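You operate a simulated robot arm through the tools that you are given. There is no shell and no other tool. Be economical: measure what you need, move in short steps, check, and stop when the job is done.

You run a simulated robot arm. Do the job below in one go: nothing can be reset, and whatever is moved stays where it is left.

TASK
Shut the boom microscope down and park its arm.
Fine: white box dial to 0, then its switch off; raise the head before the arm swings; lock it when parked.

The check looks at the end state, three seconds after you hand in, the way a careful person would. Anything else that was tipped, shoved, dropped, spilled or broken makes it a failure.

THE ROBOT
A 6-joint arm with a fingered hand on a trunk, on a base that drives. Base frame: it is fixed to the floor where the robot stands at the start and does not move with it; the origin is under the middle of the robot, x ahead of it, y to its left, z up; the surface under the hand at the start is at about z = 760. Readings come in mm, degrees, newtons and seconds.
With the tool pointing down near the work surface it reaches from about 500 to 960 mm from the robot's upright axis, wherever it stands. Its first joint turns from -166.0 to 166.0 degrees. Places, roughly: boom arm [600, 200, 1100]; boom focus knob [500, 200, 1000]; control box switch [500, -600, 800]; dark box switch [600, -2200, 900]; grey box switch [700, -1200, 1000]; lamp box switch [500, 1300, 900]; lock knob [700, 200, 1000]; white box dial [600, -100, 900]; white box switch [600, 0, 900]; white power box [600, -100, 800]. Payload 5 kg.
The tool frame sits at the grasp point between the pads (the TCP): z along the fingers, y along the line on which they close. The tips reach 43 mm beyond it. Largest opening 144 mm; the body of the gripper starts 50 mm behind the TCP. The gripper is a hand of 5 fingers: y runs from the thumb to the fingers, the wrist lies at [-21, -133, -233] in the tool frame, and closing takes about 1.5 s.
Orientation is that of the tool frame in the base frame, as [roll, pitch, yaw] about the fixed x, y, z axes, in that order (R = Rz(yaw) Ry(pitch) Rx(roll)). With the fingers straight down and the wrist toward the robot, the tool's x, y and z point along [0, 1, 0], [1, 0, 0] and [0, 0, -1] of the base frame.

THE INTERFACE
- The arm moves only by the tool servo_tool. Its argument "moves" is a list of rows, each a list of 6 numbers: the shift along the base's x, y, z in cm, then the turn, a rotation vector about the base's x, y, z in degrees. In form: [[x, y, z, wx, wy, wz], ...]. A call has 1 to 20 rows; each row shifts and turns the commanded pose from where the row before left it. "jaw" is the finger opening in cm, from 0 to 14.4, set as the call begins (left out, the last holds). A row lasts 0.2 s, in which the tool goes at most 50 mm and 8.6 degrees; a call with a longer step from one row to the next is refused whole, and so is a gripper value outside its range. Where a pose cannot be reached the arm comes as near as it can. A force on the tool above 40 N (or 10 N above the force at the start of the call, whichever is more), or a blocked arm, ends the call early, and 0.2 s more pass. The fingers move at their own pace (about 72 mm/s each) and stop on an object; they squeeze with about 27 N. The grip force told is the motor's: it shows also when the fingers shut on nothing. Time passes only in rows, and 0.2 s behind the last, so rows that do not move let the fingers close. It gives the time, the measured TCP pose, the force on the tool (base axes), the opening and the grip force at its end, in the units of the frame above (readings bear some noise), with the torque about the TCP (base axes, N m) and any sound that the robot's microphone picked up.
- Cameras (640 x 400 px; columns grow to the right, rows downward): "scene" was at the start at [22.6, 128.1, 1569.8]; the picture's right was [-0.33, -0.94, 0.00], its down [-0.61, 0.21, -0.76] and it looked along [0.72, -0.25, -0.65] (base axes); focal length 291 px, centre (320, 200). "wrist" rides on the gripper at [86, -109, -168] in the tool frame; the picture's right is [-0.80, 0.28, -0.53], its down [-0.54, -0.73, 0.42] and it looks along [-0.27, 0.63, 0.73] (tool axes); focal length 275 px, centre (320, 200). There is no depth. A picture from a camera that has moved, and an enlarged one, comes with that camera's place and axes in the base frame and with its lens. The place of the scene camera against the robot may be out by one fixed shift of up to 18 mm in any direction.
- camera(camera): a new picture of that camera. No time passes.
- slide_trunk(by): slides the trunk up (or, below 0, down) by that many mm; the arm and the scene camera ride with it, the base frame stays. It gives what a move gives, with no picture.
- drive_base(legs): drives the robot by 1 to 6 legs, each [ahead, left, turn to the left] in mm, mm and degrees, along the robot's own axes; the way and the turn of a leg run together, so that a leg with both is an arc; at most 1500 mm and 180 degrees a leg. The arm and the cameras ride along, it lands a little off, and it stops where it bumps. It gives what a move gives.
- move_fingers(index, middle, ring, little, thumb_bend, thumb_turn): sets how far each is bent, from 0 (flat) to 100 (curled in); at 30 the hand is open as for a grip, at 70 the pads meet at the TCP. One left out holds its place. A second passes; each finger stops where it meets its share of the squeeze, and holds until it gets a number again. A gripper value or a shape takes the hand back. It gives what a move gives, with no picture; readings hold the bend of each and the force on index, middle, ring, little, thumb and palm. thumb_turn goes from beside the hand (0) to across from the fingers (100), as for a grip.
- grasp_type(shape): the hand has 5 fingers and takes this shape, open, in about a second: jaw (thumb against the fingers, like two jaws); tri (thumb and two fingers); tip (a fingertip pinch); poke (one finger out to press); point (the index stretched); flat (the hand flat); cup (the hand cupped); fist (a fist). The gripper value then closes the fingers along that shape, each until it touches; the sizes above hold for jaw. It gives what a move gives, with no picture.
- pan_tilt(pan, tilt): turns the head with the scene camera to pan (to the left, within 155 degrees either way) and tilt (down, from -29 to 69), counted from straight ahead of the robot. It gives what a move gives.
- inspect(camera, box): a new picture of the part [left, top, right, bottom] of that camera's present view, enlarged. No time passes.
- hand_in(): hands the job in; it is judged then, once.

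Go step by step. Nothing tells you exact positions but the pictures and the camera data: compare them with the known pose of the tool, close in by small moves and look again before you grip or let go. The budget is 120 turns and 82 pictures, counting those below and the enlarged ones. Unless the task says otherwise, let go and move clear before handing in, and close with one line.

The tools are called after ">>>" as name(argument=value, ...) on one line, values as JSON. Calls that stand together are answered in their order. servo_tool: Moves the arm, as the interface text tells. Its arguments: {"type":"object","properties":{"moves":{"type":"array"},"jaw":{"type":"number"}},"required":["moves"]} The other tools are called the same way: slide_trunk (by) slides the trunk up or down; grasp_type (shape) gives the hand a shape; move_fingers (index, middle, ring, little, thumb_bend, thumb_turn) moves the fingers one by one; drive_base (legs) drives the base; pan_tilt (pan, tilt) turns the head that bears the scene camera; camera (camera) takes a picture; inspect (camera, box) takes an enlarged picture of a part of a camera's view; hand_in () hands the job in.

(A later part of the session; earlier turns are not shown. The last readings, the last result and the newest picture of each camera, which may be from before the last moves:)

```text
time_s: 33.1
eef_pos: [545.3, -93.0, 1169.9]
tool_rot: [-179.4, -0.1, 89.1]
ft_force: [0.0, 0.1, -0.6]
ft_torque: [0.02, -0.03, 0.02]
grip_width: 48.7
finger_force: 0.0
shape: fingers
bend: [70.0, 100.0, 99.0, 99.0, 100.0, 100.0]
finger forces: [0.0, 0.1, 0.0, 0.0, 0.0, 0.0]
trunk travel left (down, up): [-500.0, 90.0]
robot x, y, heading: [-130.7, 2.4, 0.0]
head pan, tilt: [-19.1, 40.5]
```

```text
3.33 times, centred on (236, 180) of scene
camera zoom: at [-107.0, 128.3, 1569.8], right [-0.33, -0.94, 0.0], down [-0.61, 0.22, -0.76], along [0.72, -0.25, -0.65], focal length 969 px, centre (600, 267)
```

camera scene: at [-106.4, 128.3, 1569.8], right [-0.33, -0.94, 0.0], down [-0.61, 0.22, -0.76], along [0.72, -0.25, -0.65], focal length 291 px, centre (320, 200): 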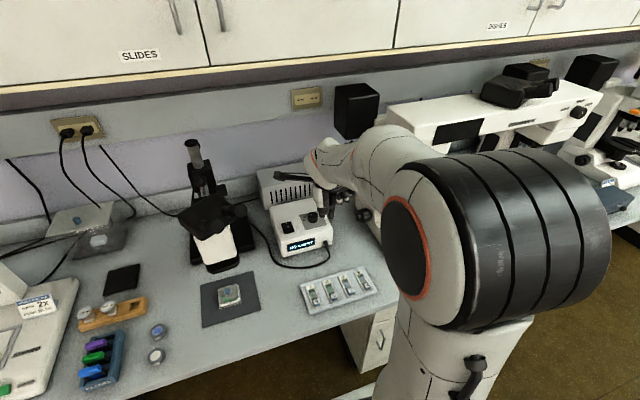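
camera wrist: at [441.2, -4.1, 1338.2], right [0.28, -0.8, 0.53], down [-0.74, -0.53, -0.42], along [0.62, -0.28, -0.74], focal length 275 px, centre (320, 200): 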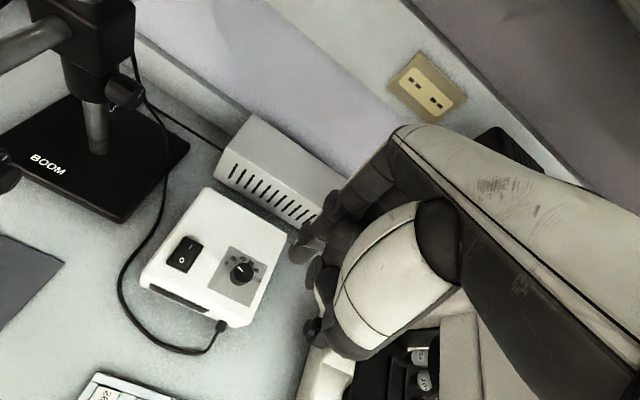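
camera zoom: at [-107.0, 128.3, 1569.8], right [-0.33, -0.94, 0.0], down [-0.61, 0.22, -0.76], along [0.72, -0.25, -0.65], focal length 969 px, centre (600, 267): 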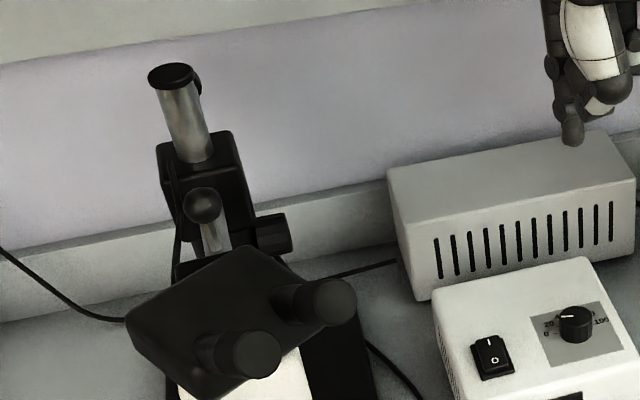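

The dial is at 0 and the switch is off. To see the side knobs of the boom I'll pull the hand back and high, move the base to the right and turn it toward the boom.

>>> servo_tool(moves=[[-4, 0, 2, 0, 0, 0], [-4, 0, 2, 0, 0, 0], [-4, 0, 2, 0, 0, 0], [-2, 0, 2, 0, 0, 0]])

>>> drive_base(legs=[[0, -420, 0], [0, 0, 35]])

>>> pan_tilt(pan=0, tilt=32)

>>> camera(camera="scene")

>>> camera(camera="wrist")

```text
time_s: 34.1
eef_pos: [405.8, -89.8, 1248.1]
tool_rot: [-179.4, -0.1, 89.3]
ft_force: [0.3, -0.6, -0.1]
ft_torque: [0.03, -0.04, -0.02]
grip_width: 48.8
finger_force: 0.0
shape: fingers
bend: [70.0, 100.0, 99.0, 99.0, 100.0, 100.0]
finger forces: [0.1, 0.0, 0.1, 0.0, 0.0, 0.0]
trunk travel left (down, up): [-500.0, 90.0]
robot x, y, heading: [-131.6, 0.7, 0.0]
head pan, tilt: [-19.1, 40.5]
```

```text
time_s: 38.3
eef_pos: [358.7, -180.8, 1249.0]
tool_rot: [-179.5, -0.1, 124.5]
ft_force: [-0.1, 0.5, 0.3]
ft_torque: [-0.04, 0.02, -0.02]
grip_width: 48.7
finger_force: 0.1
shape: fingers
bend: [70.0, 100.0, 99.0, 99.0, 100.0, 100.0]
finger forces: [0.1, 0.0, 0.1, 0.1, 0.1, 0.1]
trunk travel left (down, up): [-500.0, 90.0]
robot x, y, heading: [-128.4, -414.7, 35.0]
head pan, tilt: [-19.1, 40.5]
```

```text
time_s: 39.1
eef_pos: [359.7, -179.6, 1248.7]
tool_rot: [-179.3, -0.1, 124.5]
ft_force: [0.2, -0.5, 0.2]
ft_torque: [-0.04, 0.01, 0.03]
grip_width: 48.7
finger_force: 0.0
shape: fingers
bend: [70.0, 100.0, 99.0, 99.0, 100.0, 100.0]
finger forces: [0.0, 0.0, 0.0, 0.0, 0.0, 0.0]
trunk travel left (down, up): [-500.0, 90.0]
robot x, y, heading: [-133.1, -418.3, 35.2]
head pan, tilt: [0.0, 32.0]
```

```text
45 pictures are left
camera scene: at [-194.1, -272.2, 1582.8], right [0.57, -0.82, 0.0], down [-0.43, -0.3, -0.85], along [0.69, 0.49, -0.53], focal length 291 px, centre (320, 200)
```

scene: 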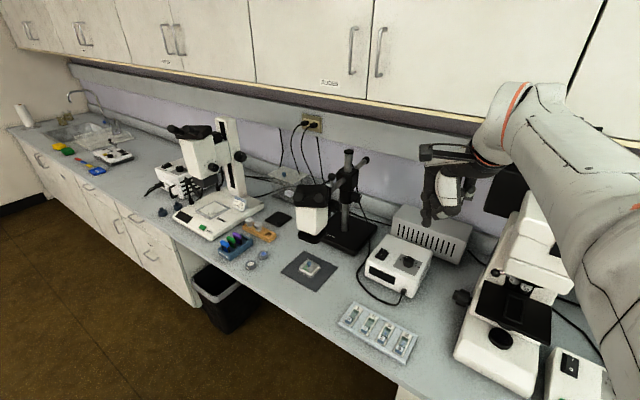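

```text
44 pictures are left
camera wrist: at [222.7, -170.3, 1417.4], right [0.69, -0.49, 0.53], down [-0.29, -0.86, -0.42], along [0.66, 0.13, -0.74], focal length 275 px, centre (320, 200)
```

wrist: 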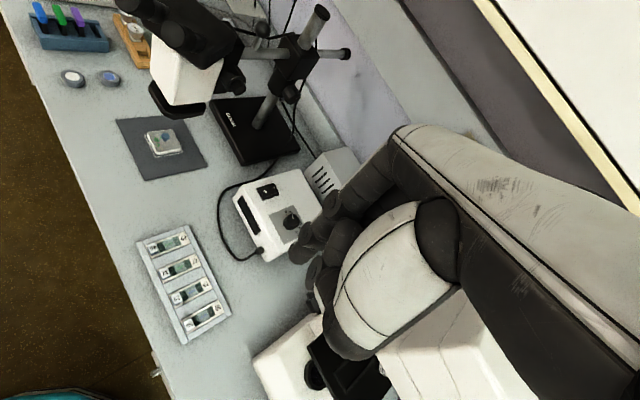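

Now the right side of the boom is in view. I'll enlarge it from both cameras.

>>> inspect(camera="wrist", box=[140, 0, 364, 140])

>>> inspect(camera="scene", box=[270, 140, 398, 260])

```text
2.86 times, centred on (252, 70) of wrist
camera zoom: at [222.7, -170.3, 1417.4], right [0.69, -0.49, 0.53], down [-0.29, -0.86, -0.42], along [0.66, 0.13, -0.74], focal length 786 px, centre (514, 571)
```

zoom: 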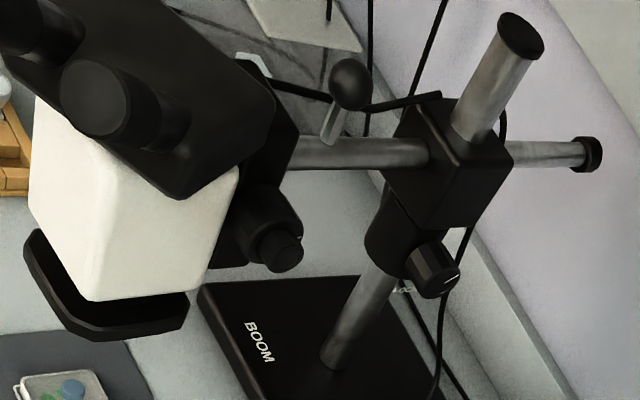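

```text
3.33 times, centred on (334, 200) of scene
camera zoom: at [-194.1, -272.2, 1582.8], right [0.57, -0.82, 0.0], down [-0.43, -0.3, -0.85], along [0.69, 0.49, -0.53], focal length 969 px, centre (273, 200)
```

zoom: 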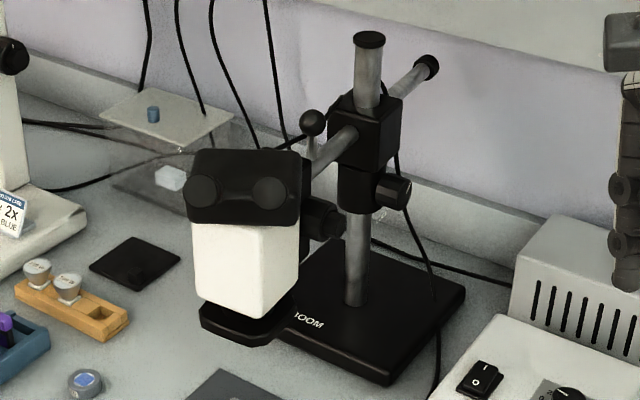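

>>> inspect(camera="scene", box=[230, 190, 310, 250])

>>> inspect(camera="wrist", box=[260, 70, 324, 110])

>>> inspect(camera="scene", box=[320, 170, 384, 250])

```text
6.67 times, centred on (270, 220) of scene
camera zoom: at [-194.1, -272.2, 1582.8], right [0.57, -0.82, 0.0], down [-0.43, -0.3, -0.85], along [0.69, 0.49, -0.53], focal length 1937 px, centre (653, 67)
```

zoom: 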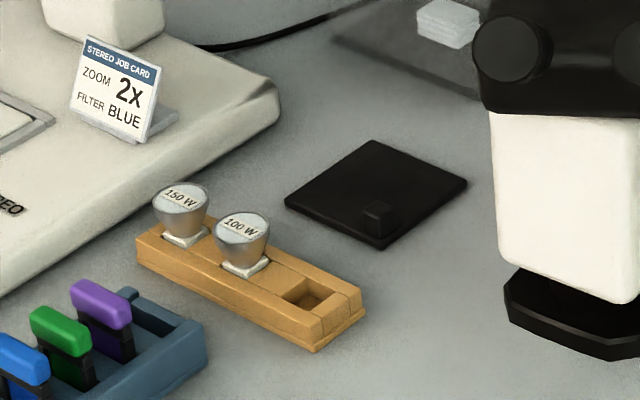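

```text
10.00 times, centred on (292, 90) of wrist
camera zoom: at [222.7, -170.3, 1417.4], right [0.69, -0.49, 0.53], down [-0.29, -0.86, -0.42], along [0.66, 0.13, -0.74], focal length 2753 px, centre (600, 1300)
```

zoom: 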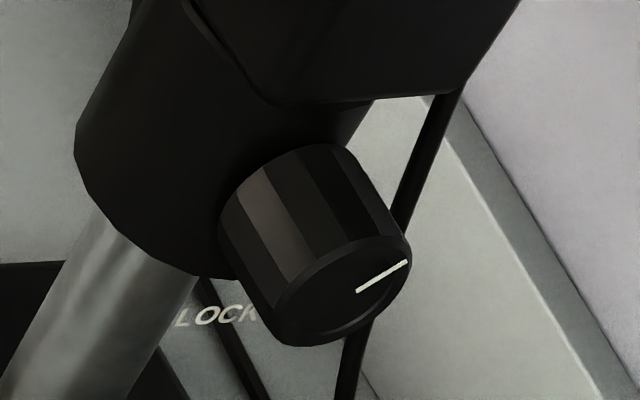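

```text
5.00 times, centred on (352, 210) of scene
camera zoom: at [-194.1, -272.2, 1582.8], right [0.57, -0.82, 0.0], down [-0.43, -0.3, -0.85], along [0.69, 0.49, -0.53], focal length 1453 px, centre (160, 150)
```

zoom: 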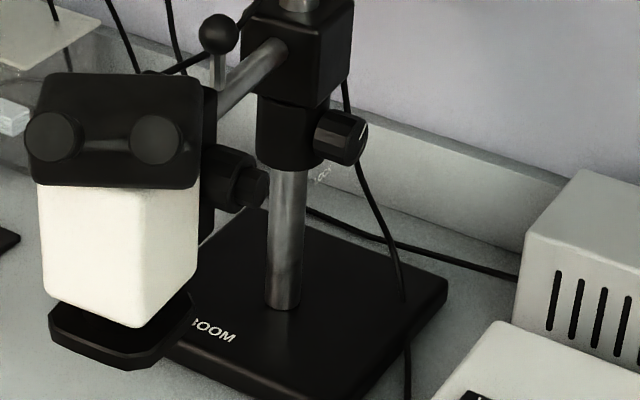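

The focus knob is at about (543,182,1014) and the lock knob at (727,183,958), both with axes facing −y. I'll set the tip shape and turn the hand so its fingers point toward +y.

>>> grasp_type(shape="tip")

>>> servo_tool(moves=[[2, 0, 0, 0, 0, -7], [2, 0, 0, 0, 0, -7], [2, 0, 0, 0, 0, -7], [2, 0, 0, 0, 0, -7], [2, 0, 0, 0, 0, -6.5], [0, 0, 0, 8, 0, 0], [0, 0, 0, 8, 0, 0], [0, 0, 0, 8, 0, 0], [0, 0, 0, 8, 0, 0], [0, 0, 0, 8, 0, 0], [0, 0, 0, 8, 0, 0], [0, 0, 0, 8, 0, 0], [0, 0, 0, 8, 0, 0], [0, 0, 0, 8, 0, 0], [0, 0, 0, 8, 0, 0], [0, 0, 0, 8, 0, 0], [0, 0, 0, 2, 0, 0]], jaw=6.5)

>>> camera(camera="scene")

```text
time_s: 40.0
eef_pos: [357.8, -180.0, 1249.0]
tool_rot: [-179.4, 0.0, 124.5]
ft_force: [0.5, -0.1, -0.6]
ft_torque: [0.0, -0.01, 0.01]
grip_width: 143.8
finger_force: 0.1
shape: tip
bend: [30.0, 98.0, 99.0, 99.0, 30.0, 98.0]
finger forces: [0.0, 0.1, 0.0, 0.0, 0.0, 0.0]
trunk travel left (down, up): [-500.0, 90.0]
robot x, y, heading: [-128.3, -420.8, 35.3]
head pan, tilt: [0.0, 32.0]
```

```text
time_s: 43.6
eef_pos: [459.1, -180.6, 1248.8]
tool_rot: [4.8, -89.8, -94.2]
ft_force: [-0.2, -0.3, 0.1]
ft_torque: [0.01, 0.0, -0.01]
grip_width: 65.3
finger_force: 0.0
shape: tip
bend: [73.0, 98.0, 99.0, 99.0, 72.0, 100.0]
finger forces: [0.1, 0.0, 0.0, 0.0, 0.0, 0.0]
trunk travel left (down, up): [-500.0, 90.0]
robot x, y, heading: [-128.0, -415.3, 34.9]
head pan, tilt: [0.0, 32.0]
```

```text
38 pictures are left
camera scene: at [-193.9, -272.2, 1582.8], right [0.58, -0.82, 0.0], down [-0.43, -0.3, -0.85], along [0.69, 0.49, -0.53], focal length 291 px, centre (320, 200)
```

scene: 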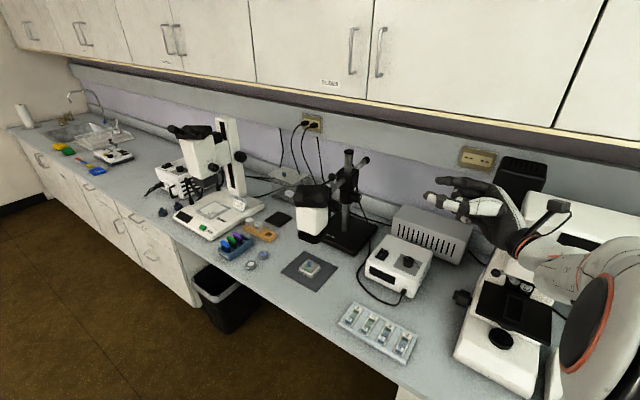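

>>> servo_tool(moves=[[0.93, 2.8, -2.6, 0, 0, 0], [0.93, 2.8, -2.6, 0, 0, 0], [0.93, 2.8, -2.6, 0, 0, 0], [0.93, 2.8, -2.6, 0, 0, 0], [0.93, 2.8, -2.6, 0, 0, 0], [0.93, 2.8, -2.6, 0, 0, 0], [0.93, 2.8, -2.6, 0, 0, 0], [0.93, 2.8, -2.6, 0, 0, 0], [0.93, 2.8, -2.6, 0, 0, 0], [0, 0, 0, 0, 0, 0]])

>>> camera(camera="wrist")

>>> inspect(camera="scene", box=[270, 140, 430, 240])

```text
time_s: 45.9
eef_pos: [543.5, 70.3, 1013.2]
tool_rot: [12.4, -89.9, -101.9]
ft_force: [-0.1, 0.3, -0.4]
ft_torque: [0.05, -0.04, 0.01]
grip_width: 65.3
finger_force: 0.0
shape: tip
bend: [73.0, 98.0, 99.0, 99.0, 72.0, 100.0]
finger forces: [0.1, 0.0, 0.0, 0.0, 0.0, 0.1]
trunk travel left (down, up): [-500.0, 90.0]
robot x, y, heading: [-134.6, -416.3, 35.1]
head pan, tilt: [0.0, 32.0]
```

```text
37 pictures are left
camera wrist: at [436.7, -98.0, 1099.4], right [0.29, -0.53, -0.8], down [-0.73, 0.42, -0.54], along [0.62, 0.74, -0.27], focal length 275 px, centre (320, 200)
```

wrist: 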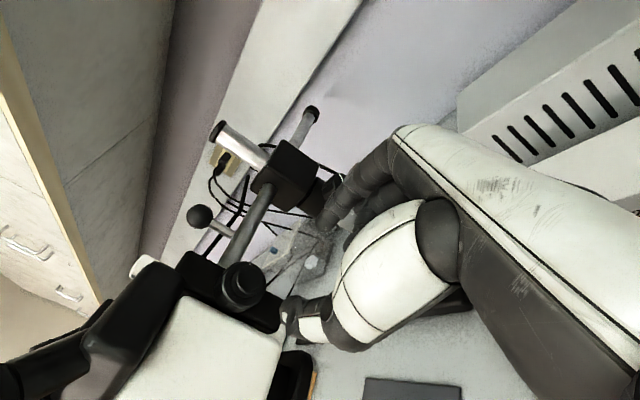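

```text
4.00 times, centred on (350, 190) of scene
camera zoom: at [-193.8, -271.7, 1582.8], right [0.58, -0.82, 0.0], down [-0.43, -0.31, -0.85], along [0.69, 0.49, -0.53], focal length 1162 px, centre (200, 240)
```

zoom: 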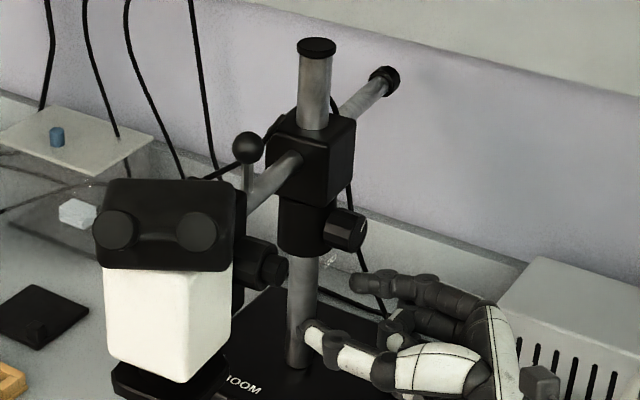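

Using only the wrist rays, the focus knob end is nearer (519,158,1043). I'll turn the hand 90° about y so that thumb and finger sit above and below the knob, and line up in front of it.

>>> servo_tool(moves=[[-0.25, 0, 0.3, 0, 8, 0], [-0.25, 0, 0.3, 0, 8, 0], [-0.25, 0, 0.3, 0, 8, 0], [-0.25, 0, 0.3, 0, 8, 0], [-0.25, 0, 0.3, 0, 8, 0], [-0.25, 0, 0.3, 0, 8, 0], [-0.25, 0, 0.3, 0, 8, 0], [-0.25, 0, 0.3, 0, 8, 0], [-0.25, 0, 0.3, 0, 8, 0], [-0.1, 0, 0.3, 0, 8, 0], [0, 0, 0, 0, 8, 0], [0, 0, 0, 0, 2, 0], [0, 1, 0, 0, 0, 0]])

>>> camera(camera="wrist")

>>> inspect(camera="scene", box=[270, 140, 430, 240])

```text
time_s: 48.6
eef_pos: [518.0, 82.5, 1044.2]
tool_rot: [-89.5, 0.1, 0.0]
ft_force: [-0.6, 1.2, 0.2]
ft_torque: [0.01, 0.01, -0.01]
grip_width: 65.7
finger_force: 0.1
shape: tip
bend: [73.0, 98.0, 99.0, 99.0, 72.0, 100.0]
finger forces: [0.0, 0.0, 0.0, 0.0, 0.1, 0.0]
trunk travel left (down, up): [-500.0, 90.0]
robot x, y, heading: [-133.7, -414.6, 34.9]
head pan, tilt: [0.0, 32.0]
```

```text
35 pictures are left
camera wrist: at [605.2, -87.2, 1150.9], right [-0.8, -0.53, -0.29], down [-0.54, 0.42, 0.73], along [-0.27, 0.74, -0.62], focal length 275 px, centre (320, 200)
```

wrist: 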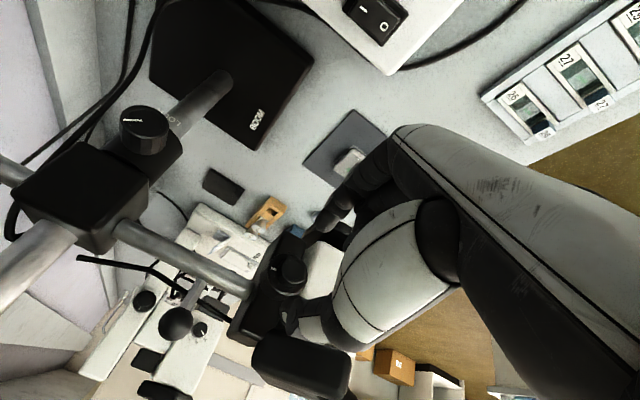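

```text
4.00 times, centred on (350, 190) of scene
camera zoom: at [-194.1, -272.2, 1582.8], right [0.58, -0.82, 0.0], down [-0.43, -0.3, -0.85], along [0.69, 0.49, -0.53], focal length 1162 px, centre (200, 240)
```

zoom: 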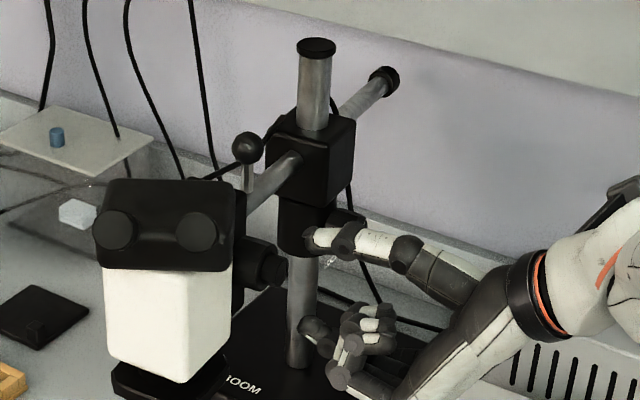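

The wrist view confirms the focus knob end at (517,158,1040). I'll advance onto it.

>>> servo_tool(moves=[[-0.1, 1.5, -0.3, 0, 0, 0], [0, 1.5, 0, 0, 0, 0], [0, 1.2, 0, 0, 0, 0], [0, 0, 0, 0, 0, 0]])

>>> inspect(camera="wrist", box=[210, 180, 370, 360])

```text
time_s: 49.6
eef_pos: [516.2, 125.1, 1041.0]
tool_rot: [-89.4, 0.0, -0.1]
ft_force: [0.6, -0.8, -0.2]
ft_torque: [0.0, -0.03, 0.0]
grip_width: 65.2
finger_force: 0.1
shape: tip
bend: [73.0, 98.0, 99.0, 99.0, 72.0, 100.0]
finger forces: [0.0, 0.1, 0.0, 0.1, 0.1, 0.0]
trunk travel left (down, up): [-500.0, 90.0]
robot x, y, heading: [-131.7, -415.8, 35.2]
head pan, tilt: [0.0, 32.0]
```

```text
2.22 times, centred on (290, 270) of wrist
camera zoom: at [603.4, -44.7, 1147.9], right [-0.8, -0.53, -0.29], down [-0.54, 0.42, 0.73], along [-0.27, 0.74, -0.62], focal length 612 px, centre (387, 44)
```

zoom: 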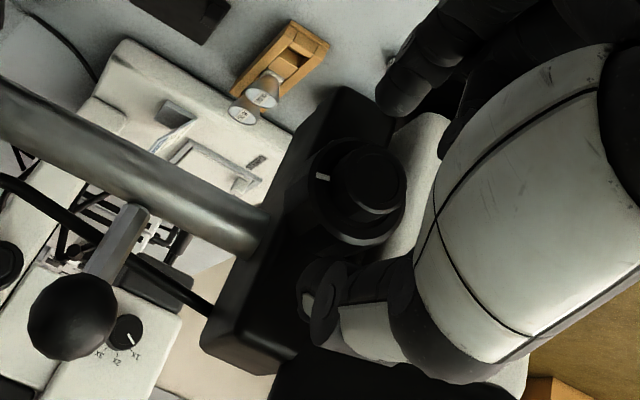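

>>> servo_tool(moves=[[0, 0.7, 0, 0, 0, 0], [0, 0.7, 0, 0, 0, 0], [0, 0, 0, 0, 0, 0]])

>>> servo_tool(moves=[[0, 0, 0, 0, 0, 0], [0, 0, 0, 0, 0, 0], [0, 0, 0, 0, 0, 0], [0, 0, 0, 0, 0, 0], [0, 0, 0, 0, 0, 0]], jaw=1.5)

>>> inspect(camera="wrist", box=[210, 180, 370, 280])

```text
time_s: 50.5
eef_pos: [518.3, 138.1, 1040.1]
tool_rot: [-89.5, 0.0, -0.2]
ft_force: [0.3, 0.2, -0.1]
ft_torque: [0.01, -0.01, -0.01]
grip_width: 65.5
finger_force: 0.1
shape: tip
bend: [73.0, 98.0, 99.0, 99.0, 72.0, 100.0]
finger forces: [0.1, 0.0, 0.0, 0.0, 0.0, 0.0]
trunk travel left (down, up): [-500.0, 90.0]
robot x, y, heading: [-128.5, -413.5, 35.0]
head pan, tilt: [0.0, 32.0]
```

```text
time_s: 51.6
eef_pos: [517.1, 139.8, 1042.2]
tool_rot: [-89.5, 0.0, -0.1]
ft_force: [0.9, 0.2, 8.1]
ft_torque: [0.3, -0.02, -0.02]
grip_width: 33.8
finger_force: 26.6
shape: tip
bend: [73.0, 100.0, 100.0, 100.0, 73.0, 100.0]
finger forces: [22.9, 0.1, 0.1, 0.1, 30.0, 0.0]
trunk travel left (down, up): [-500.0, 90.0]
robot x, y, heading: [-130.8, -416.1, 35.0]
head pan, tilt: [0.0, 32.0]
```

```text
4.00 times, centred on (290, 230) of wrist
camera zoom: at [604.0, -31.4, 1148.2], right [-0.8, -0.53, -0.29], down [-0.54, 0.42, 0.73], along [-0.27, 0.74, -0.62], focal length 1101 px, centre (440, 80)
```

zoom: 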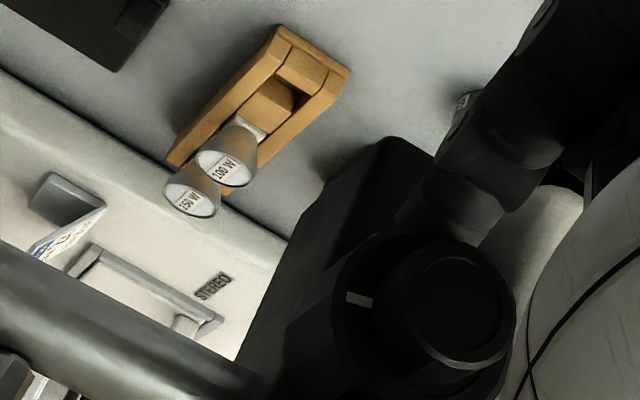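

The knob is gripped at 34 mm. I'll turn a little clockwise (seen from the right) and see which way the head goes.

>>> servo_tool(moves=[[0, 0, 0.2, 0, 0, 0], [0, 0, 0, 0, 6, 0], [0, 0, 0, 0, 6, 0], [0, 0, 0, 0, 6, 0], [0, 0, 0, 0, 6, 0], [0, 0, 0, 0, 6, 0], [0, 0, 0, 0, 0, 0]])

>>> inspect(camera="scene", box=[270, 140, 430, 240])

>>> inspect(camera="wrist", box=[210, 180, 370, 280])

```text
time_s: 53.2
eef_pos: [517.7, 138.5, 1042.7]
tool_rot: [-89.5, 30.1, -0.1]
ft_force: [-4.3, 0.3, -4.8]
ft_torque: [-0.57, -0.05, 0.31]
grip_width: 33.9
finger_force: 27.2
shape: tip
bend: [73.0, 100.0, 100.0, 100.0, 73.0, 100.0]
finger forces: [31.0, 0.1, 0.0, 0.0, 25.1, 0.1]
trunk travel left (down, up): [-500.0, 90.0]
robot x, y, heading: [-129.3, -420.5, 35.1]
head pan, tilt: [0.0, 32.0]
```

```text
4.00 times, centred on (350, 190) of scene
camera zoom: at [-194.2, -271.8, 1582.7], right [0.58, -0.82, 0.0], down [-0.43, -0.31, -0.85], along [0.69, 0.49, -0.53], focal length 1162 px, centre (200, 240)
```

zoom: 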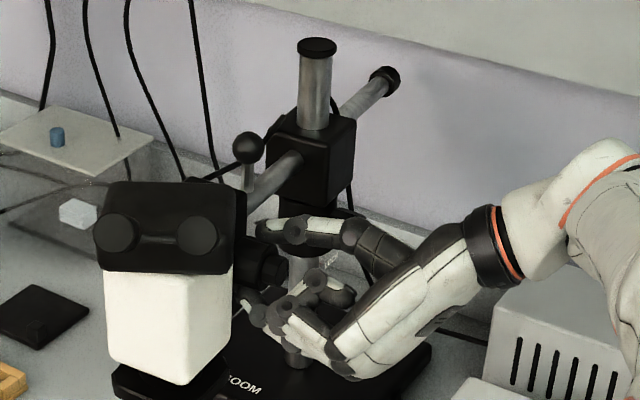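

```text
4.00 times, centred on (290, 230) of wrist
camera zoom: at [646.5, -31.0, 1092.1], right [-0.83, -0.53, 0.15], down [-0.1, 0.42, 0.9], along [-0.54, 0.74, -0.4], focal length 1101 px, centre (440, 80)
```

zoom: 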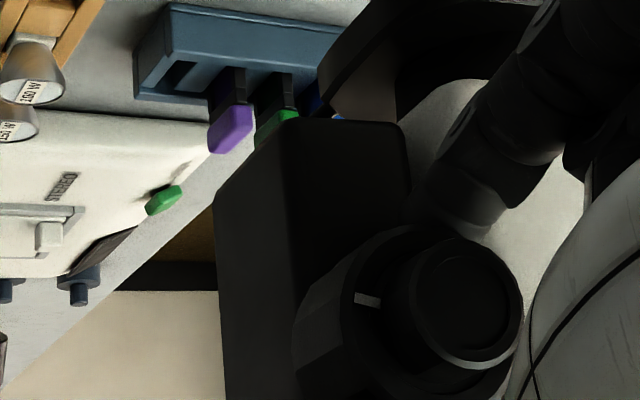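

Clockwise lowers the head by about 2.5 mm per 30°, so I'll turn counter-clockwise to raise it.

>>> servo_tool(moves=[[0, 0, 0, 0, -7, 0], [0, 0, 0, 0, -7, 0], [0, 0, 0, 0, -7, 0], [0, 0, 0, 0, -7, 0], [0, 0, 0, 0, -7, 0], [0, 0, 0, 0, -7, 0], [0, 0, 0, 0, -7, 0], [0, 0, 0, 0, -7, 0], [0, 0, 0, 0, -7, 0], [0, 0, 0, 0, -7, 0], [0, 0, 0, 0, -7, 0], [0, 0, 0, 0, -7, 0], [0, 0, 0, 0, -7, 0], [0, 0, 0, 0, -7, 0], [0, 0, 0, 0, -7, 0], [0, 0, 0, 0, 0, 0]])

>>> inspect(camera="scene", box=[270, 140, 430, 240])

```text
time_s: 56.6
eef_pos: [517.1, 135.9, 1045.2]
tool_rot: [-88.7, -75.1, -0.8]
ft_force: [4.7, -1.0, 4.2]
ft_torque: [0.14, 0.63, -0.03]
grip_width: 33.0
finger_force: 27.1
shape: tip
bend: [73.0, 100.0, 100.0, 100.0, 76.0, 95.0]
finger forces: [25.5, 0.0, 0.0, 0.1, 59.5, 0.1]
trunk travel left (down, up): [-500.0, 90.0]
robot x, y, heading: [-133.6, -413.0, 35.1]
head pan, tilt: [0.0, 32.0]
```

```text
4.00 times, centred on (350, 190) of scene
camera zoom: at [-193.6, -272.4, 1582.9], right [0.57, -0.82, 0.0], down [-0.43, -0.3, -0.85], along [0.69, 0.49, -0.53], focal length 1162 px, centre (200, 240)
```

zoom: 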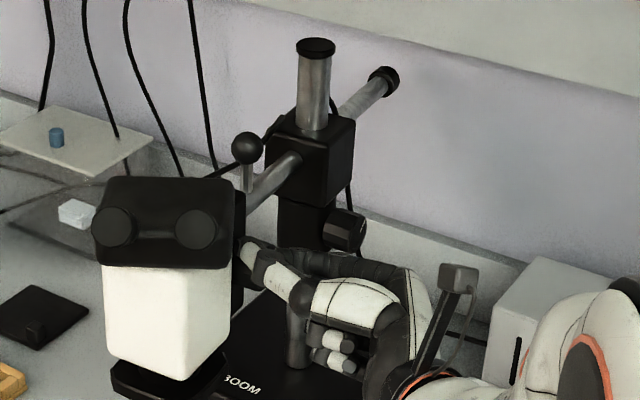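

It rises counter-clockwise, but the thumb nears the body at the end of the stroke. I'll release, back out, wind back to +60° and regrip for another stroke.

>>> servo_tool(moves=[[0, 0, 0, 0, 0, 0], [0, -1, 0, 0, 0, 0], [0, -2, 0, 0, 0, 0], [0, 0, 0, 0, 8, 0], [0, 0, 0, 0, 8, 0], [0, 0, 0, 0, 8, 0], [0, 0, 0, 0, 8, 0], [0, 0, 0, 0, 8, 0], [0, 0, 0, 0, 8, 0], [0, 0, 0, 0, 8, 0], [0, 0, 0, 0, 8, 0], [0, 0, 0, 0, 8, 0], [0, 0, 0, 0, 8, 0], [0, 0, 0, 0, 8, 0], [0, 0, 0, 0, 8, 0], [0, 0, 0, 0, 8, 0], [0, 0, 0, 0, 8, 0], [0, 0, 0, 0, 8, 0], [0, 0, 0, 0, 8, 0], [0, 0, 0, 0, 8, 0]], jaw=5)

```text
time_s: 60.9
eef_pos: [517.5, 108.2, 1044.7]
tool_rot: [-89.8, 61.3, -0.4]
ft_force: [-0.9, -0.5, -0.2]
ft_torque: [-0.05, 0.02, 0.01]
grip_width: 50.0
finger_force: 0.0
shape: tip
bend: [73.0, 98.0, 99.0, 99.0, 73.0, 100.0]
finger forces: [0.0, 0.0, 0.1, 0.1, 0.0, 0.0]
trunk travel left (down, up): [-500.0, 90.0]
robot x, y, heading: [-129.0, -417.4, 35.0]
head pan, tilt: [0.0, 32.0]
```

>>> inspect(camera="wrist", box=[210, 180, 370, 280])

>>> servo_tool(moves=[[0, 1.5, -0.1, 0, 0, 0], [0, 1.5, 0, 0, 0, 0], [0, 0, 0, 0, 0, 0]])

>>> servo_tool(moves=[[0, 0, 0, 0, 0, 0], [0, 0, 0, 0, 0, 0], [0, 0, 0, 0, 0, 0], [0, 0, 0, 0, 0, 0], [0, 0, 0, 0, -7, 0], [0, 0, 0, 0, -7, 0], [0, 0, 0, 0, -7, 0], [0, 0, 0, 0, -7, 0], [0, 0, 0, 0, -7, 0], [0, 0, 0, 0, -7, 0], [0, 0, 0, 0, -7, 0], [0, 0, 0, 0, -7, 0], [0, 0, 0, 0, -7, 0], [0, 0, 0, 0, -7, 0], [0, 0, 0, 0, -7, 0], [0, 0, 0, 0, -7, 0], [0, 0, 0, 0, -7, 0], [0, 0, 0, 0, -7, 0], [0, 0, 0, 0, -7, 0], [0, 0, 0, 0, -7, 0]], jaw=1.5)

>>> inspect(camera="scene", box=[270, 140, 430, 240])

```text
4.00 times, centred on (290, 230) of wrist
camera zoom: at [653.5, -61.1, 1020.5], right [-0.64, -0.53, 0.56], down [0.38, 0.42, 0.83], along [-0.67, 0.74, -0.07], focal length 1101 px, centre (440, 80)
```

zoom: 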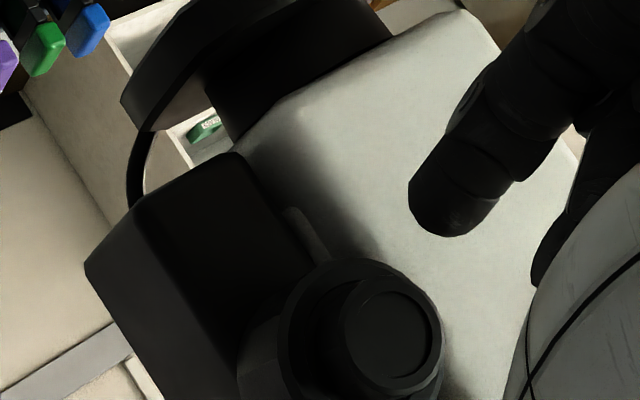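

```text
time_s: 61.6
eef_pos: [519.8, 130.9, 1043.2]
tool_rot: [-89.5, 61.0, -0.3]
ft_force: [-4.1, -38.2, -2.7]
ft_torque: [-0.95, 0.07, 1.45]
grip_width: 54.1
finger_force: 0.1
shape: tip
bend: [74.0, 98.0, 99.0, 99.0, 73.0, 100.0]
finger forces: [37.5, 0.1, 0.0, 0.0, 0.0, 0.0]
trunk travel left (down, up): [-500.0, 90.0]
robot x, y, heading: [-129.5, -420.5, 35.0]
head pan, tilt: [0.0, 32.0]
```

```text
time_s: 65.8
eef_pos: [518.7, 138.0, 1044.1]
tool_rot: [-88.9, -51.0, -0.6]
ft_force: [15.8, 3.6, 13.1]
ft_torque: [0.27, 0.43, -0.3]
grip_width: 39.2
finger_force: 26.7
shape: tip
bend: [74.0, 100.0, 100.0, 100.0, 78.0, 93.0]
finger forces: [15.5, 0.1, 0.0, 0.0, 32.7, 0.1]
trunk travel left (down, up): [-500.0, 90.0]
robot x, y, heading: [-131.3, -416.7, 35.3]
head pan, tilt: [0.0, 32.0]
```

```text
4.00 times, centred on (350, 190) of scene
camera zoom: at [-193.2, -272.5, 1583.0], right [0.58, -0.82, 0.0], down [-0.43, -0.3, -0.85], along [0.69, 0.49, -0.53], focal length 1162 px, centre (200, 240)
```

zoom: 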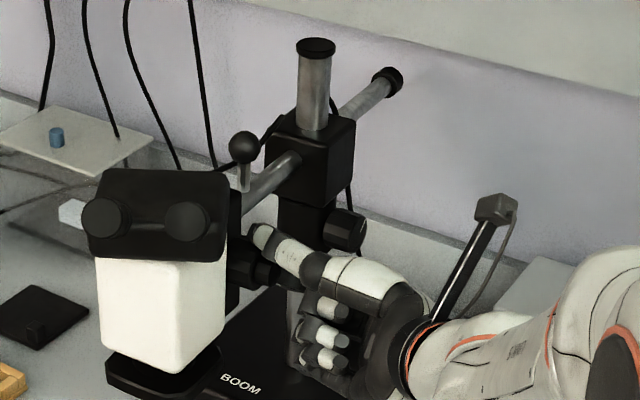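

The push swung the boom a few millimetres, so it is free, and the head is up about 8 mm. I'll release and check alignment before doing shorter strokes that avoid the body.

>>> servo_tool(moves=[[0, 0, 0, 0, 0, 0], [0, 0, 0, 0, 0, 0], [0, -1.5, 0, 0, 0, 0], [0, -1.5, 0, 0, 8, 0], [0, 0, 0, 0, 8, 0], [0, 0, 0, 0, 8, 0], [0, 0, 0, 0, 8, 0], [0, 0, 0, 0, 8, 0], [0, 0, 0, 0, 8, 0], [0, 0, 0, 0, 8, 0], [0, 0, 0, 0, 8, 0], [0, 0, 0, 0, 8, 0], [0, 0, 0, 0, 8, 0], [0, 0, 0, 0, 0, 0]], jaw=5.5)

>>> inspect(camera="wrist", box=[210, 180, 370, 280])

```text
time_s: 68.8
eef_pos: [518.0, 108.2, 1042.4]
tool_rot: [-89.5, 29.1, -0.1]
ft_force: [-0.5, 0.2, 0.5]
ft_torque: [0.04, -0.04, -0.01]
grip_width: 55.0
finger_force: 0.1
shape: tip
bend: [73.0, 98.0, 99.0, 99.0, 73.0, 100.0]
finger forces: [0.0, 0.1, 0.0, 0.0, 0.1, 0.0]
trunk travel left (down, up): [-500.0, 90.0]
robot x, y, heading: [-129.2, -417.9, 35.1]
head pan, tilt: [0.0, 32.0]
```

```text
4.00 times, centred on (290, 230) of wrist
camera zoom: at [645.6, -60.9, 1093.9], right [-0.84, -0.53, 0.14], down [-0.12, 0.42, 0.9], along [-0.53, 0.74, -0.41], focal length 1101 px, centre (440, 80)
```

zoom: 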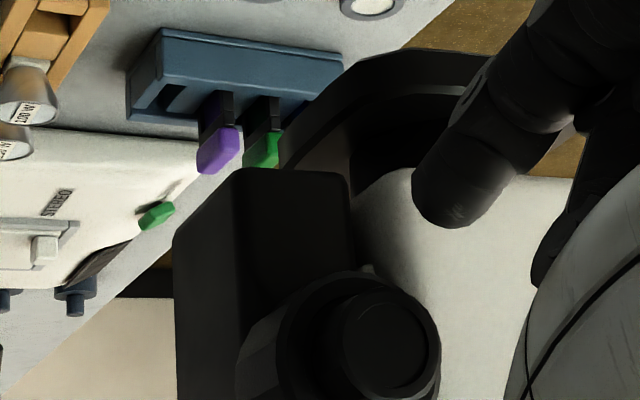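

>>> servo_tool(moves=[[-0.4, 1.2, -0.1, 0, 0, 0], [0, 1.2, 0, 0, 0, 0], [0, 1, 0, 0, 0, 0], [0, 0, 0, 0, 0, 0]])

>>> servo_tool(moves=[[0, 0, 0, 0, 0, 0], [0, 0, 0, 0, 0, 0], [0, 0, 0, 0, 0, 0], [0, 0, 0, 0, 0, 0]], jaw=1.5)

>>> inspect(camera="wrist", box=[210, 210, 370, 310])

```text
time_s: 69.8
eef_pos: [515.2, 136.3, 1041.9]
tool_rot: [-89.5, 29.0, -0.2]
ft_force: [-1.6, -23.0, -2.0]
ft_torque: [-0.82, 0.0, 0.62]
grip_width: 57.0
finger_force: 0.0
shape: tip
bend: [74.0, 98.0, 99.0, 99.0, 73.0, 100.0]
finger forces: [22.6, 0.0, 0.0, 0.1, 0.0, 0.0]
trunk travel left (down, up): [-500.0, 90.0]
robot x, y, heading: [-133.0, -417.2, 35.0]
head pan, tilt: [0.0, 32.0]
```

```text
time_s: 70.8
eef_pos: [514.9, 141.1, 1045.2]
tool_rot: [-89.3, 29.0, 0.1]
ft_force: [6.3, -6.8, 6.9]
ft_torque: [0.32, 0.01, -0.29]
grip_width: 44.5
finger_force: 26.6
shape: tip
bend: [74.0, 100.0, 100.0, 100.0, 75.0, 100.0]
finger forces: [20.2, 0.0, 0.0, 0.0, 29.5, 0.0]
trunk travel left (down, up): [-500.0, 90.0]
robot x, y, heading: [-131.3, -416.8, 35.1]
head pan, tilt: [0.0, 32.0]
```

```text
4.00 times, centred on (290, 260) of wrist
camera zoom: at [642.4, -27.8, 1095.5], right [-0.84, -0.53, 0.13], down [-0.12, 0.41, 0.9], along [-0.53, 0.74, -0.41], focal length 1101 px, centre (440, -40)
```

zoom: 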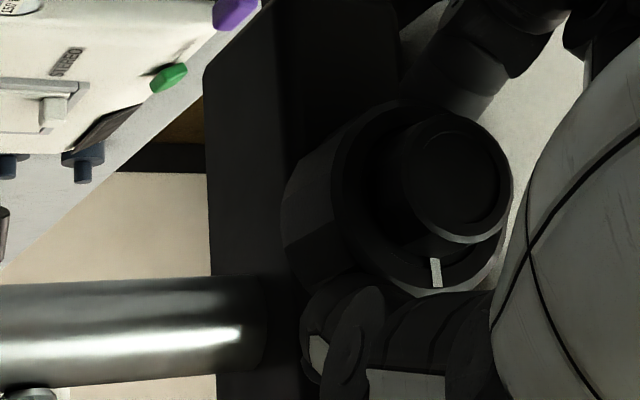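

>>> servo_tool(moves=[[0, 0, 0.1, 0, 0, 0], [0, 0, 0, 0, -7, 0], [0, 0, 0, 0, -7, 0], [0, 0, 0, 0, -7, 0], [0, 0, 0, 0, -7, 0], [0, 0, 0, 0, -7, 0], [0, 0, 0, 0, -7, 0], [0, 0, 0, 0, -7, 0], [0, 0, 0, 0, -7, 0], [0, 0, 0, 0, -7, 0], [0, 0, 0, 0, -7, 0], [0, 0, 0, 0, -5, 0], [0, 0, 0, 0, -5, 0], [0, 0, 0, 0, 0, 0]])

>>> camera(camera="scene")

>>> inspect(camera="wrist", box=[210, 210, 370, 310])

```text
time_s: 73.8
eef_pos: [514.0, 142.7, 1043.1]
tool_rot: [-89.2, -50.9, -0.4]
ft_force: [22.4, 14.1, 8.9]
ft_torque: [-0.17, 0.66, -0.5]
grip_width: 37.8
finger_force: 26.5
shape: tip
bend: [74.0, 100.0, 100.0, 100.0, 77.0, 92.0]
finger forces: [20.7, 0.0, 0.0, 0.0, 35.3, 0.1]
trunk travel left (down, up): [-500.0, 90.0]
robot x, y, heading: [-131.0, -416.8, 35.1]
head pan, tilt: [0.0, 32.0]
```

```text
24 pictures are left
camera scene: at [-192.0, -270.9, 1582.9], right [0.58, -0.82, 0.0], down [-0.43, -0.31, -0.85], along [0.69, 0.49, -0.53], focal length 291 px, centre (320, 200)
```

scene: 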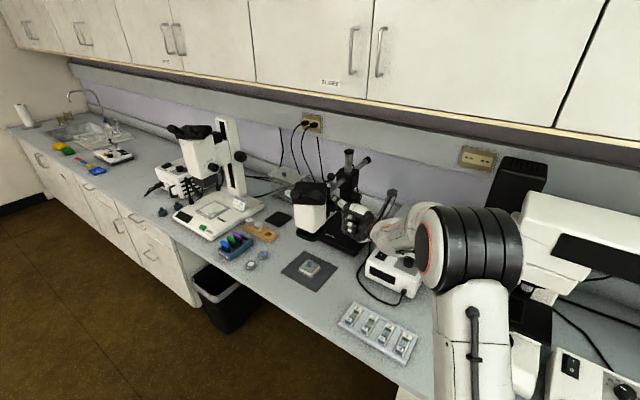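

```text
4.00 times, centred on (290, 260) of wrist
camera zoom: at [486.9, -26.6, 1176.4], right [-0.28, -0.53, -0.8], down [-0.91, 0.42, 0.04], along [0.31, 0.74, -0.6], focal length 1101 px, centre (440, -40)
```

zoom: 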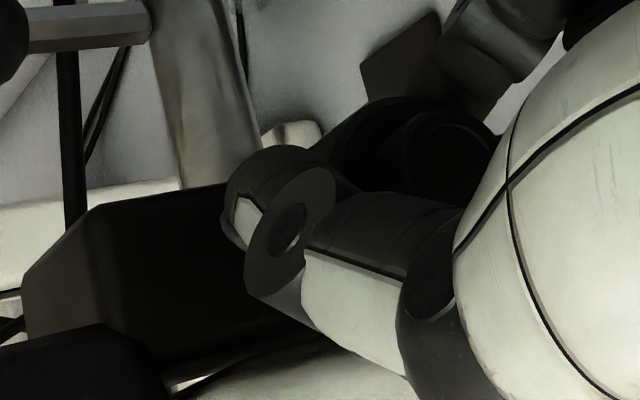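

The thumb reaches deeper than the index and touches the body. I'll back out, wind to +60° and tilt the hand 15° so both tips reach equally deep and only the cap gets gripped.

>>> servo_tool(moves=[[0, 0, 0, 0, 0, 0], [0, -1, 0, 0, 0, 0], [0, -2, 0, 0, 0, 0], [0, -1, 0, 0, 8, 0], [0, 0, 0, 0, 8, 0], [0, 0, 0, 0, 8, 0], [0, 0, 0, 0, 8, 0], [0, 0, 0, 0, 8, 0], [0, 0, 0, 0, 8, 0], [0, 0, 0, 0, 8, 0], [0, 0, 0, 0, 8, 0], [0, 0, 0, 0, 8, 0], [0, 0, 0, 0, 8, 0], [0, 0, 0, 0, 8, 0], [0, 0, 0, 0, 8, 0], [0, 0, 0, 0, 8, 0], [0, 0, 0, 0, 7, 0], [0, 0, 0, 3.75, 0, -6.5], [0, 0, 0, 3.75, 0, -6.5], [0, 0, 0, 0, 0, 0]], jaw=5.5)

>>> camera(camera="wrist")

>>> inspect(camera="scene", box=[270, 140, 430, 240])

```text
time_s: 78.0
eef_pos: [512.6, 101.8, 1043.3]
tool_rot: [-74.6, 60.1, -0.3]
ft_force: [0.5, 0.0, 0.5]
ft_torque: [0.0, -0.02, -0.03]
grip_width: 55.4
finger_force: 0.1
shape: tip
bend: [73.0, 98.0, 99.0, 99.0, 73.0, 100.0]
finger forces: [0.0, 0.0, 0.1, 0.0, 0.1, 0.0]
trunk travel left (down, up): [-500.0, 90.0]
robot x, y, heading: [-131.6, -417.0, 35.2]
head pan, tilt: [0.0, 32.0]
```

```text
22 pictures are left
camera wrist: at [608.5, -89.2, 998.4], right [-0.76, -0.44, 0.48], down [0.43, 0.21, 0.88], along [-0.48, 0.87, 0.03], focal length 275 px, centre (320, 200)
```

wrist: 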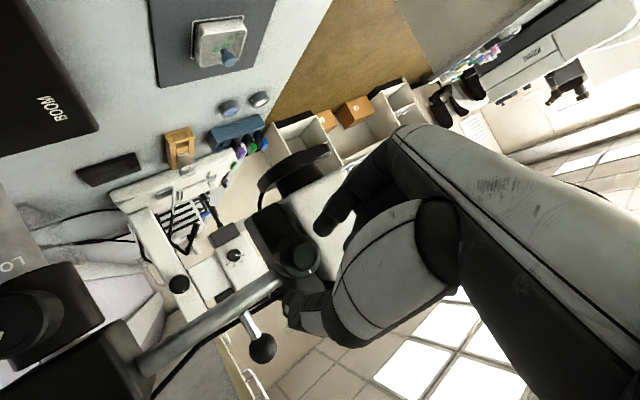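

```text
4.00 times, centred on (350, 190) of scene
camera zoom: at [-194.0, -272.0, 1582.8], right [0.58, -0.82, 0.0], down [-0.43, -0.3, -0.85], along [0.69, 0.49, -0.53], focal length 1162 px, centre (200, 240)
```

zoom: 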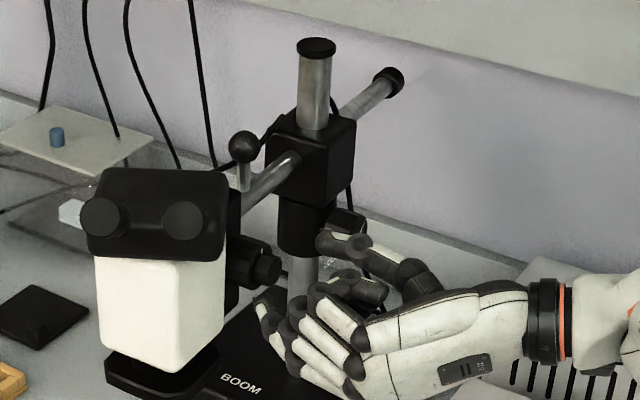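

>>> servo_tool(moves=[[-0.6, 0, -0.6, 0, 0, 0], [0, 1.3, 0, 0, 0, 0], [0, 1.3, 0, 0, 0, 0], [0, 0.9, 0, 0, 0, 0], [0, 0, 0, 0, 0, 0]])

>>> inspect(camera="wrist", box=[240, 190, 368, 340])

```text
time_s: 79.2
eef_pos: [509.4, 133.3, 1038.5]
tool_rot: [-74.6, 60.0, -0.2]
ft_force: [-3.0, -21.8, -3.3]
ft_torque: [-0.3, -0.06, 0.44]
grip_width: 53.3
finger_force: 0.0
shape: tip
bend: [75.0, 98.0, 99.0, 99.0, 73.0, 100.0]
finger forces: [24.2, 0.0, 0.0, 0.0, 0.0, 0.0]
trunk travel left (down, up): [-500.0, 90.0]
robot x, y, heading: [-131.6, -419.6, 35.1]
head pan, tilt: [0.0, 32.0]
```

```text
2.67 times, centred on (304, 265) of wrist
camera zoom: at [603.8, -57.8, 993.1], right [-0.76, -0.44, 0.48], down [0.43, 0.21, 0.88], along [-0.48, 0.87, 0.03], focal length 734 px, centre (363, 27)
```

zoom: 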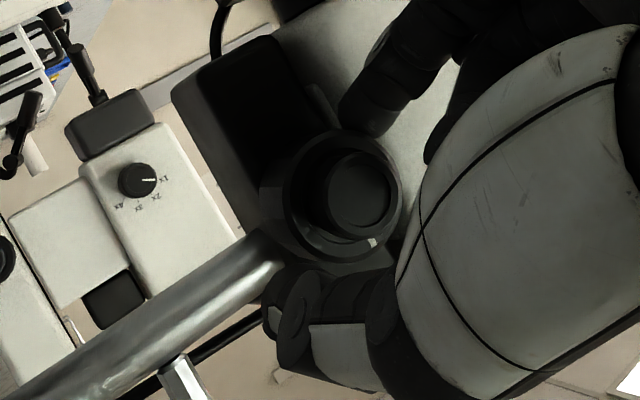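

The index meets the white head face, so the −x side is blocked. I'll grip near vertical (θ≈15°) with a smaller opening, keep the tilt, and stroke toward negative θ.

>>> servo_tool(moves=[[0, -1.5, 0, 0, 0, 0], [0, -1.5, 0, 0, 0, 0], [0, 0, 0, 0, -7.5, 0], [0, 0, 0, 0, -7.5, 0], [0, 0, 0, 0, -7.5, 0], [0, 0, 0, 0, -7.5, 0], [0, 0, 0, 0, -7.5, 0], [0.1, 0, -0.5, 0, -7.5, 0], [0, 0, 0, 0, 0, 0]], jaw=4.8)

>>> servo_tool(moves=[[0, 1.3, 0, 0, 0, 0], [0, 1.3, 0, 0, 0, 0], [0, 0.9, 0, 0, 0, 0], [0, 0, 0, 0, 0, 0]])

>>> inspect(camera="wrist", box=[240, 190, 368, 340])

```text
time_s: 81.2
eef_pos: [509.7, 106.0, 1030.8]
tool_rot: [-74.5, 15.0, 0.0]
ft_force: [-0.6, 0.4, -0.9]
ft_torque: [0.0, 0.0, -0.02]
grip_width: 48.5
finger_force: 0.1
shape: tip
bend: [73.0, 98.0, 99.0, 99.0, 73.0, 100.0]
finger forces: [0.0, 0.0, 0.0, 0.1, 0.0, 0.0]
trunk travel left (down, up): [-500.0, 90.0]
robot x, y, heading: [-131.0, -418.4, 34.9]
head pan, tilt: [0.0, 32.0]
```

```text
time_s: 82.2
eef_pos: [506.5, 141.1, 1031.4]
tool_rot: [-74.4, 15.1, -0.2]
ft_force: [1.6, -4.4, 2.3]
ft_torque: [0.15, -0.03, -0.07]
grip_width: 49.3
finger_force: 0.1
shape: tip
bend: [73.0, 98.0, 99.0, 99.0, 73.0, 100.0]
finger forces: [1.7, 0.1, 0.0, 0.0, 3.1, 0.1]
trunk travel left (down, up): [-500.0, 90.0]
robot x, y, heading: [-131.6, -414.0, 35.2]
head pan, tilt: [0.0, 32.0]
```

```text
2.67 times, centred on (304, 265) of wrist
camera zoom: at [607.1, -50.0, 1066.8], right [-0.88, -0.44, -0.2], down [-0.31, 0.21, 0.93], along [-0.36, 0.87, -0.32], focal length 734 px, centre (363, 27)
```

zoom: 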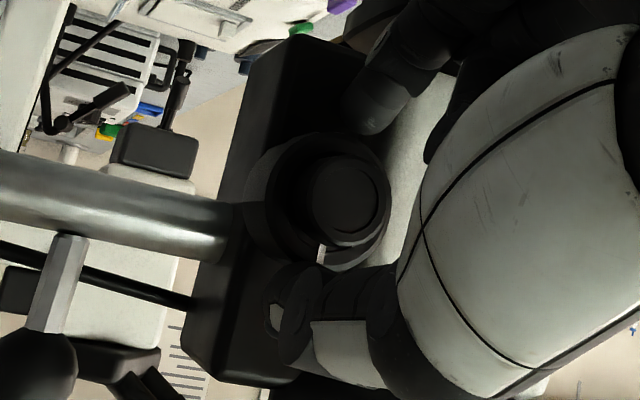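

>>> servo_tool(moves=[[0.3, 0, 0.3, 0, 0, 0], [0, 0, 0, 0, 0, 0], [0, 0, 0, 0, 0, 0], [0, 0, 0, 0, 0, 0], [0, 0, 0, 0, 0, 0]], jaw=1.5)

```text
time_s: 83.5
eef_pos: [511.4, 140.8, 1035.0]
tool_rot: [-74.5, 15.0, -0.2]
ft_force: [-5.2, -5.9, -0.1]
ft_torque: [-0.06, 0.0, 0.14]
grip_width: 44.1
finger_force: 27.0
shape: tip
bend: [74.0, 100.0, 100.0, 100.0, 74.0, 100.0]
finger forces: [24.4, 0.0, 0.0, 0.0, 24.1, 0.1]
trunk travel left (down, up): [-500.0, 90.0]
robot x, y, heading: [-129.9, -416.4, 35.0]
head pan, tilt: [0.0, 32.0]
```

>>> servo_tool(moves=[[0.123, 0, -0.025, 0, -7.5, 0], [0.125, 0, -0.008, 0, -7.5, 0], [0.125, 0, 0.008, 0, -7.5, 0], [0.123, 0, 0.025, 0, -7.5, 0], [0.119, 0, 0.04, 0, -7.5, 0], [0.113, 0, 0.056, 0, -7.5, 0], [0.104, 0, 0.069, 0, -7.5, 0], [0.095, 0, 0.083, 0, -7.5, 0], [0.083, 0, 0.095, 0, -7.5, 0], [0.069, 0, 0.104, 0, -7.5, 0], [0, 0, 0, 0, 0, 0]])

>>> inspect(camera="wrist", box=[240, 190, 368, 340])

```text
time_s: 85.8
eef_pos: [524.5, 140.9, 1042.6]
tool_rot: [-74.0, -60.0, -0.5]
ft_force: [14.1, -2.9, 5.7]
ft_torque: [-0.03, 0.56, -0.6]
grip_width: 40.5
finger_force: 26.9
shape: tip
bend: [73.0, 100.0, 100.0, 100.0, 78.0, 94.0]
finger forces: [25.0, 0.0, 0.0, 0.1, 27.8, 0.0]
trunk travel left (down, up): [-500.0, 90.0]
robot x, y, heading: [-130.2, -420.8, 35.0]
head pan, tilt: [0.0, 32.0]
```

```text
2.67 times, centred on (304, 265) of wrist
camera zoom: at [515.6, -50.6, 1144.5], right [-0.04, -0.43, -0.9], down [-0.97, 0.22, -0.06], along [0.22, 0.87, -0.43], focal length 734 px, centre (363, 27)
```

zoom: 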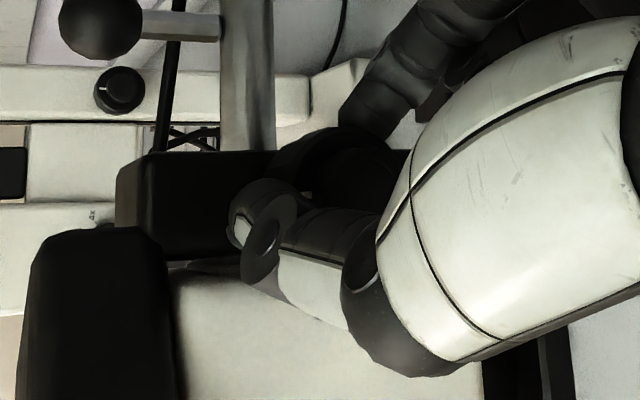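

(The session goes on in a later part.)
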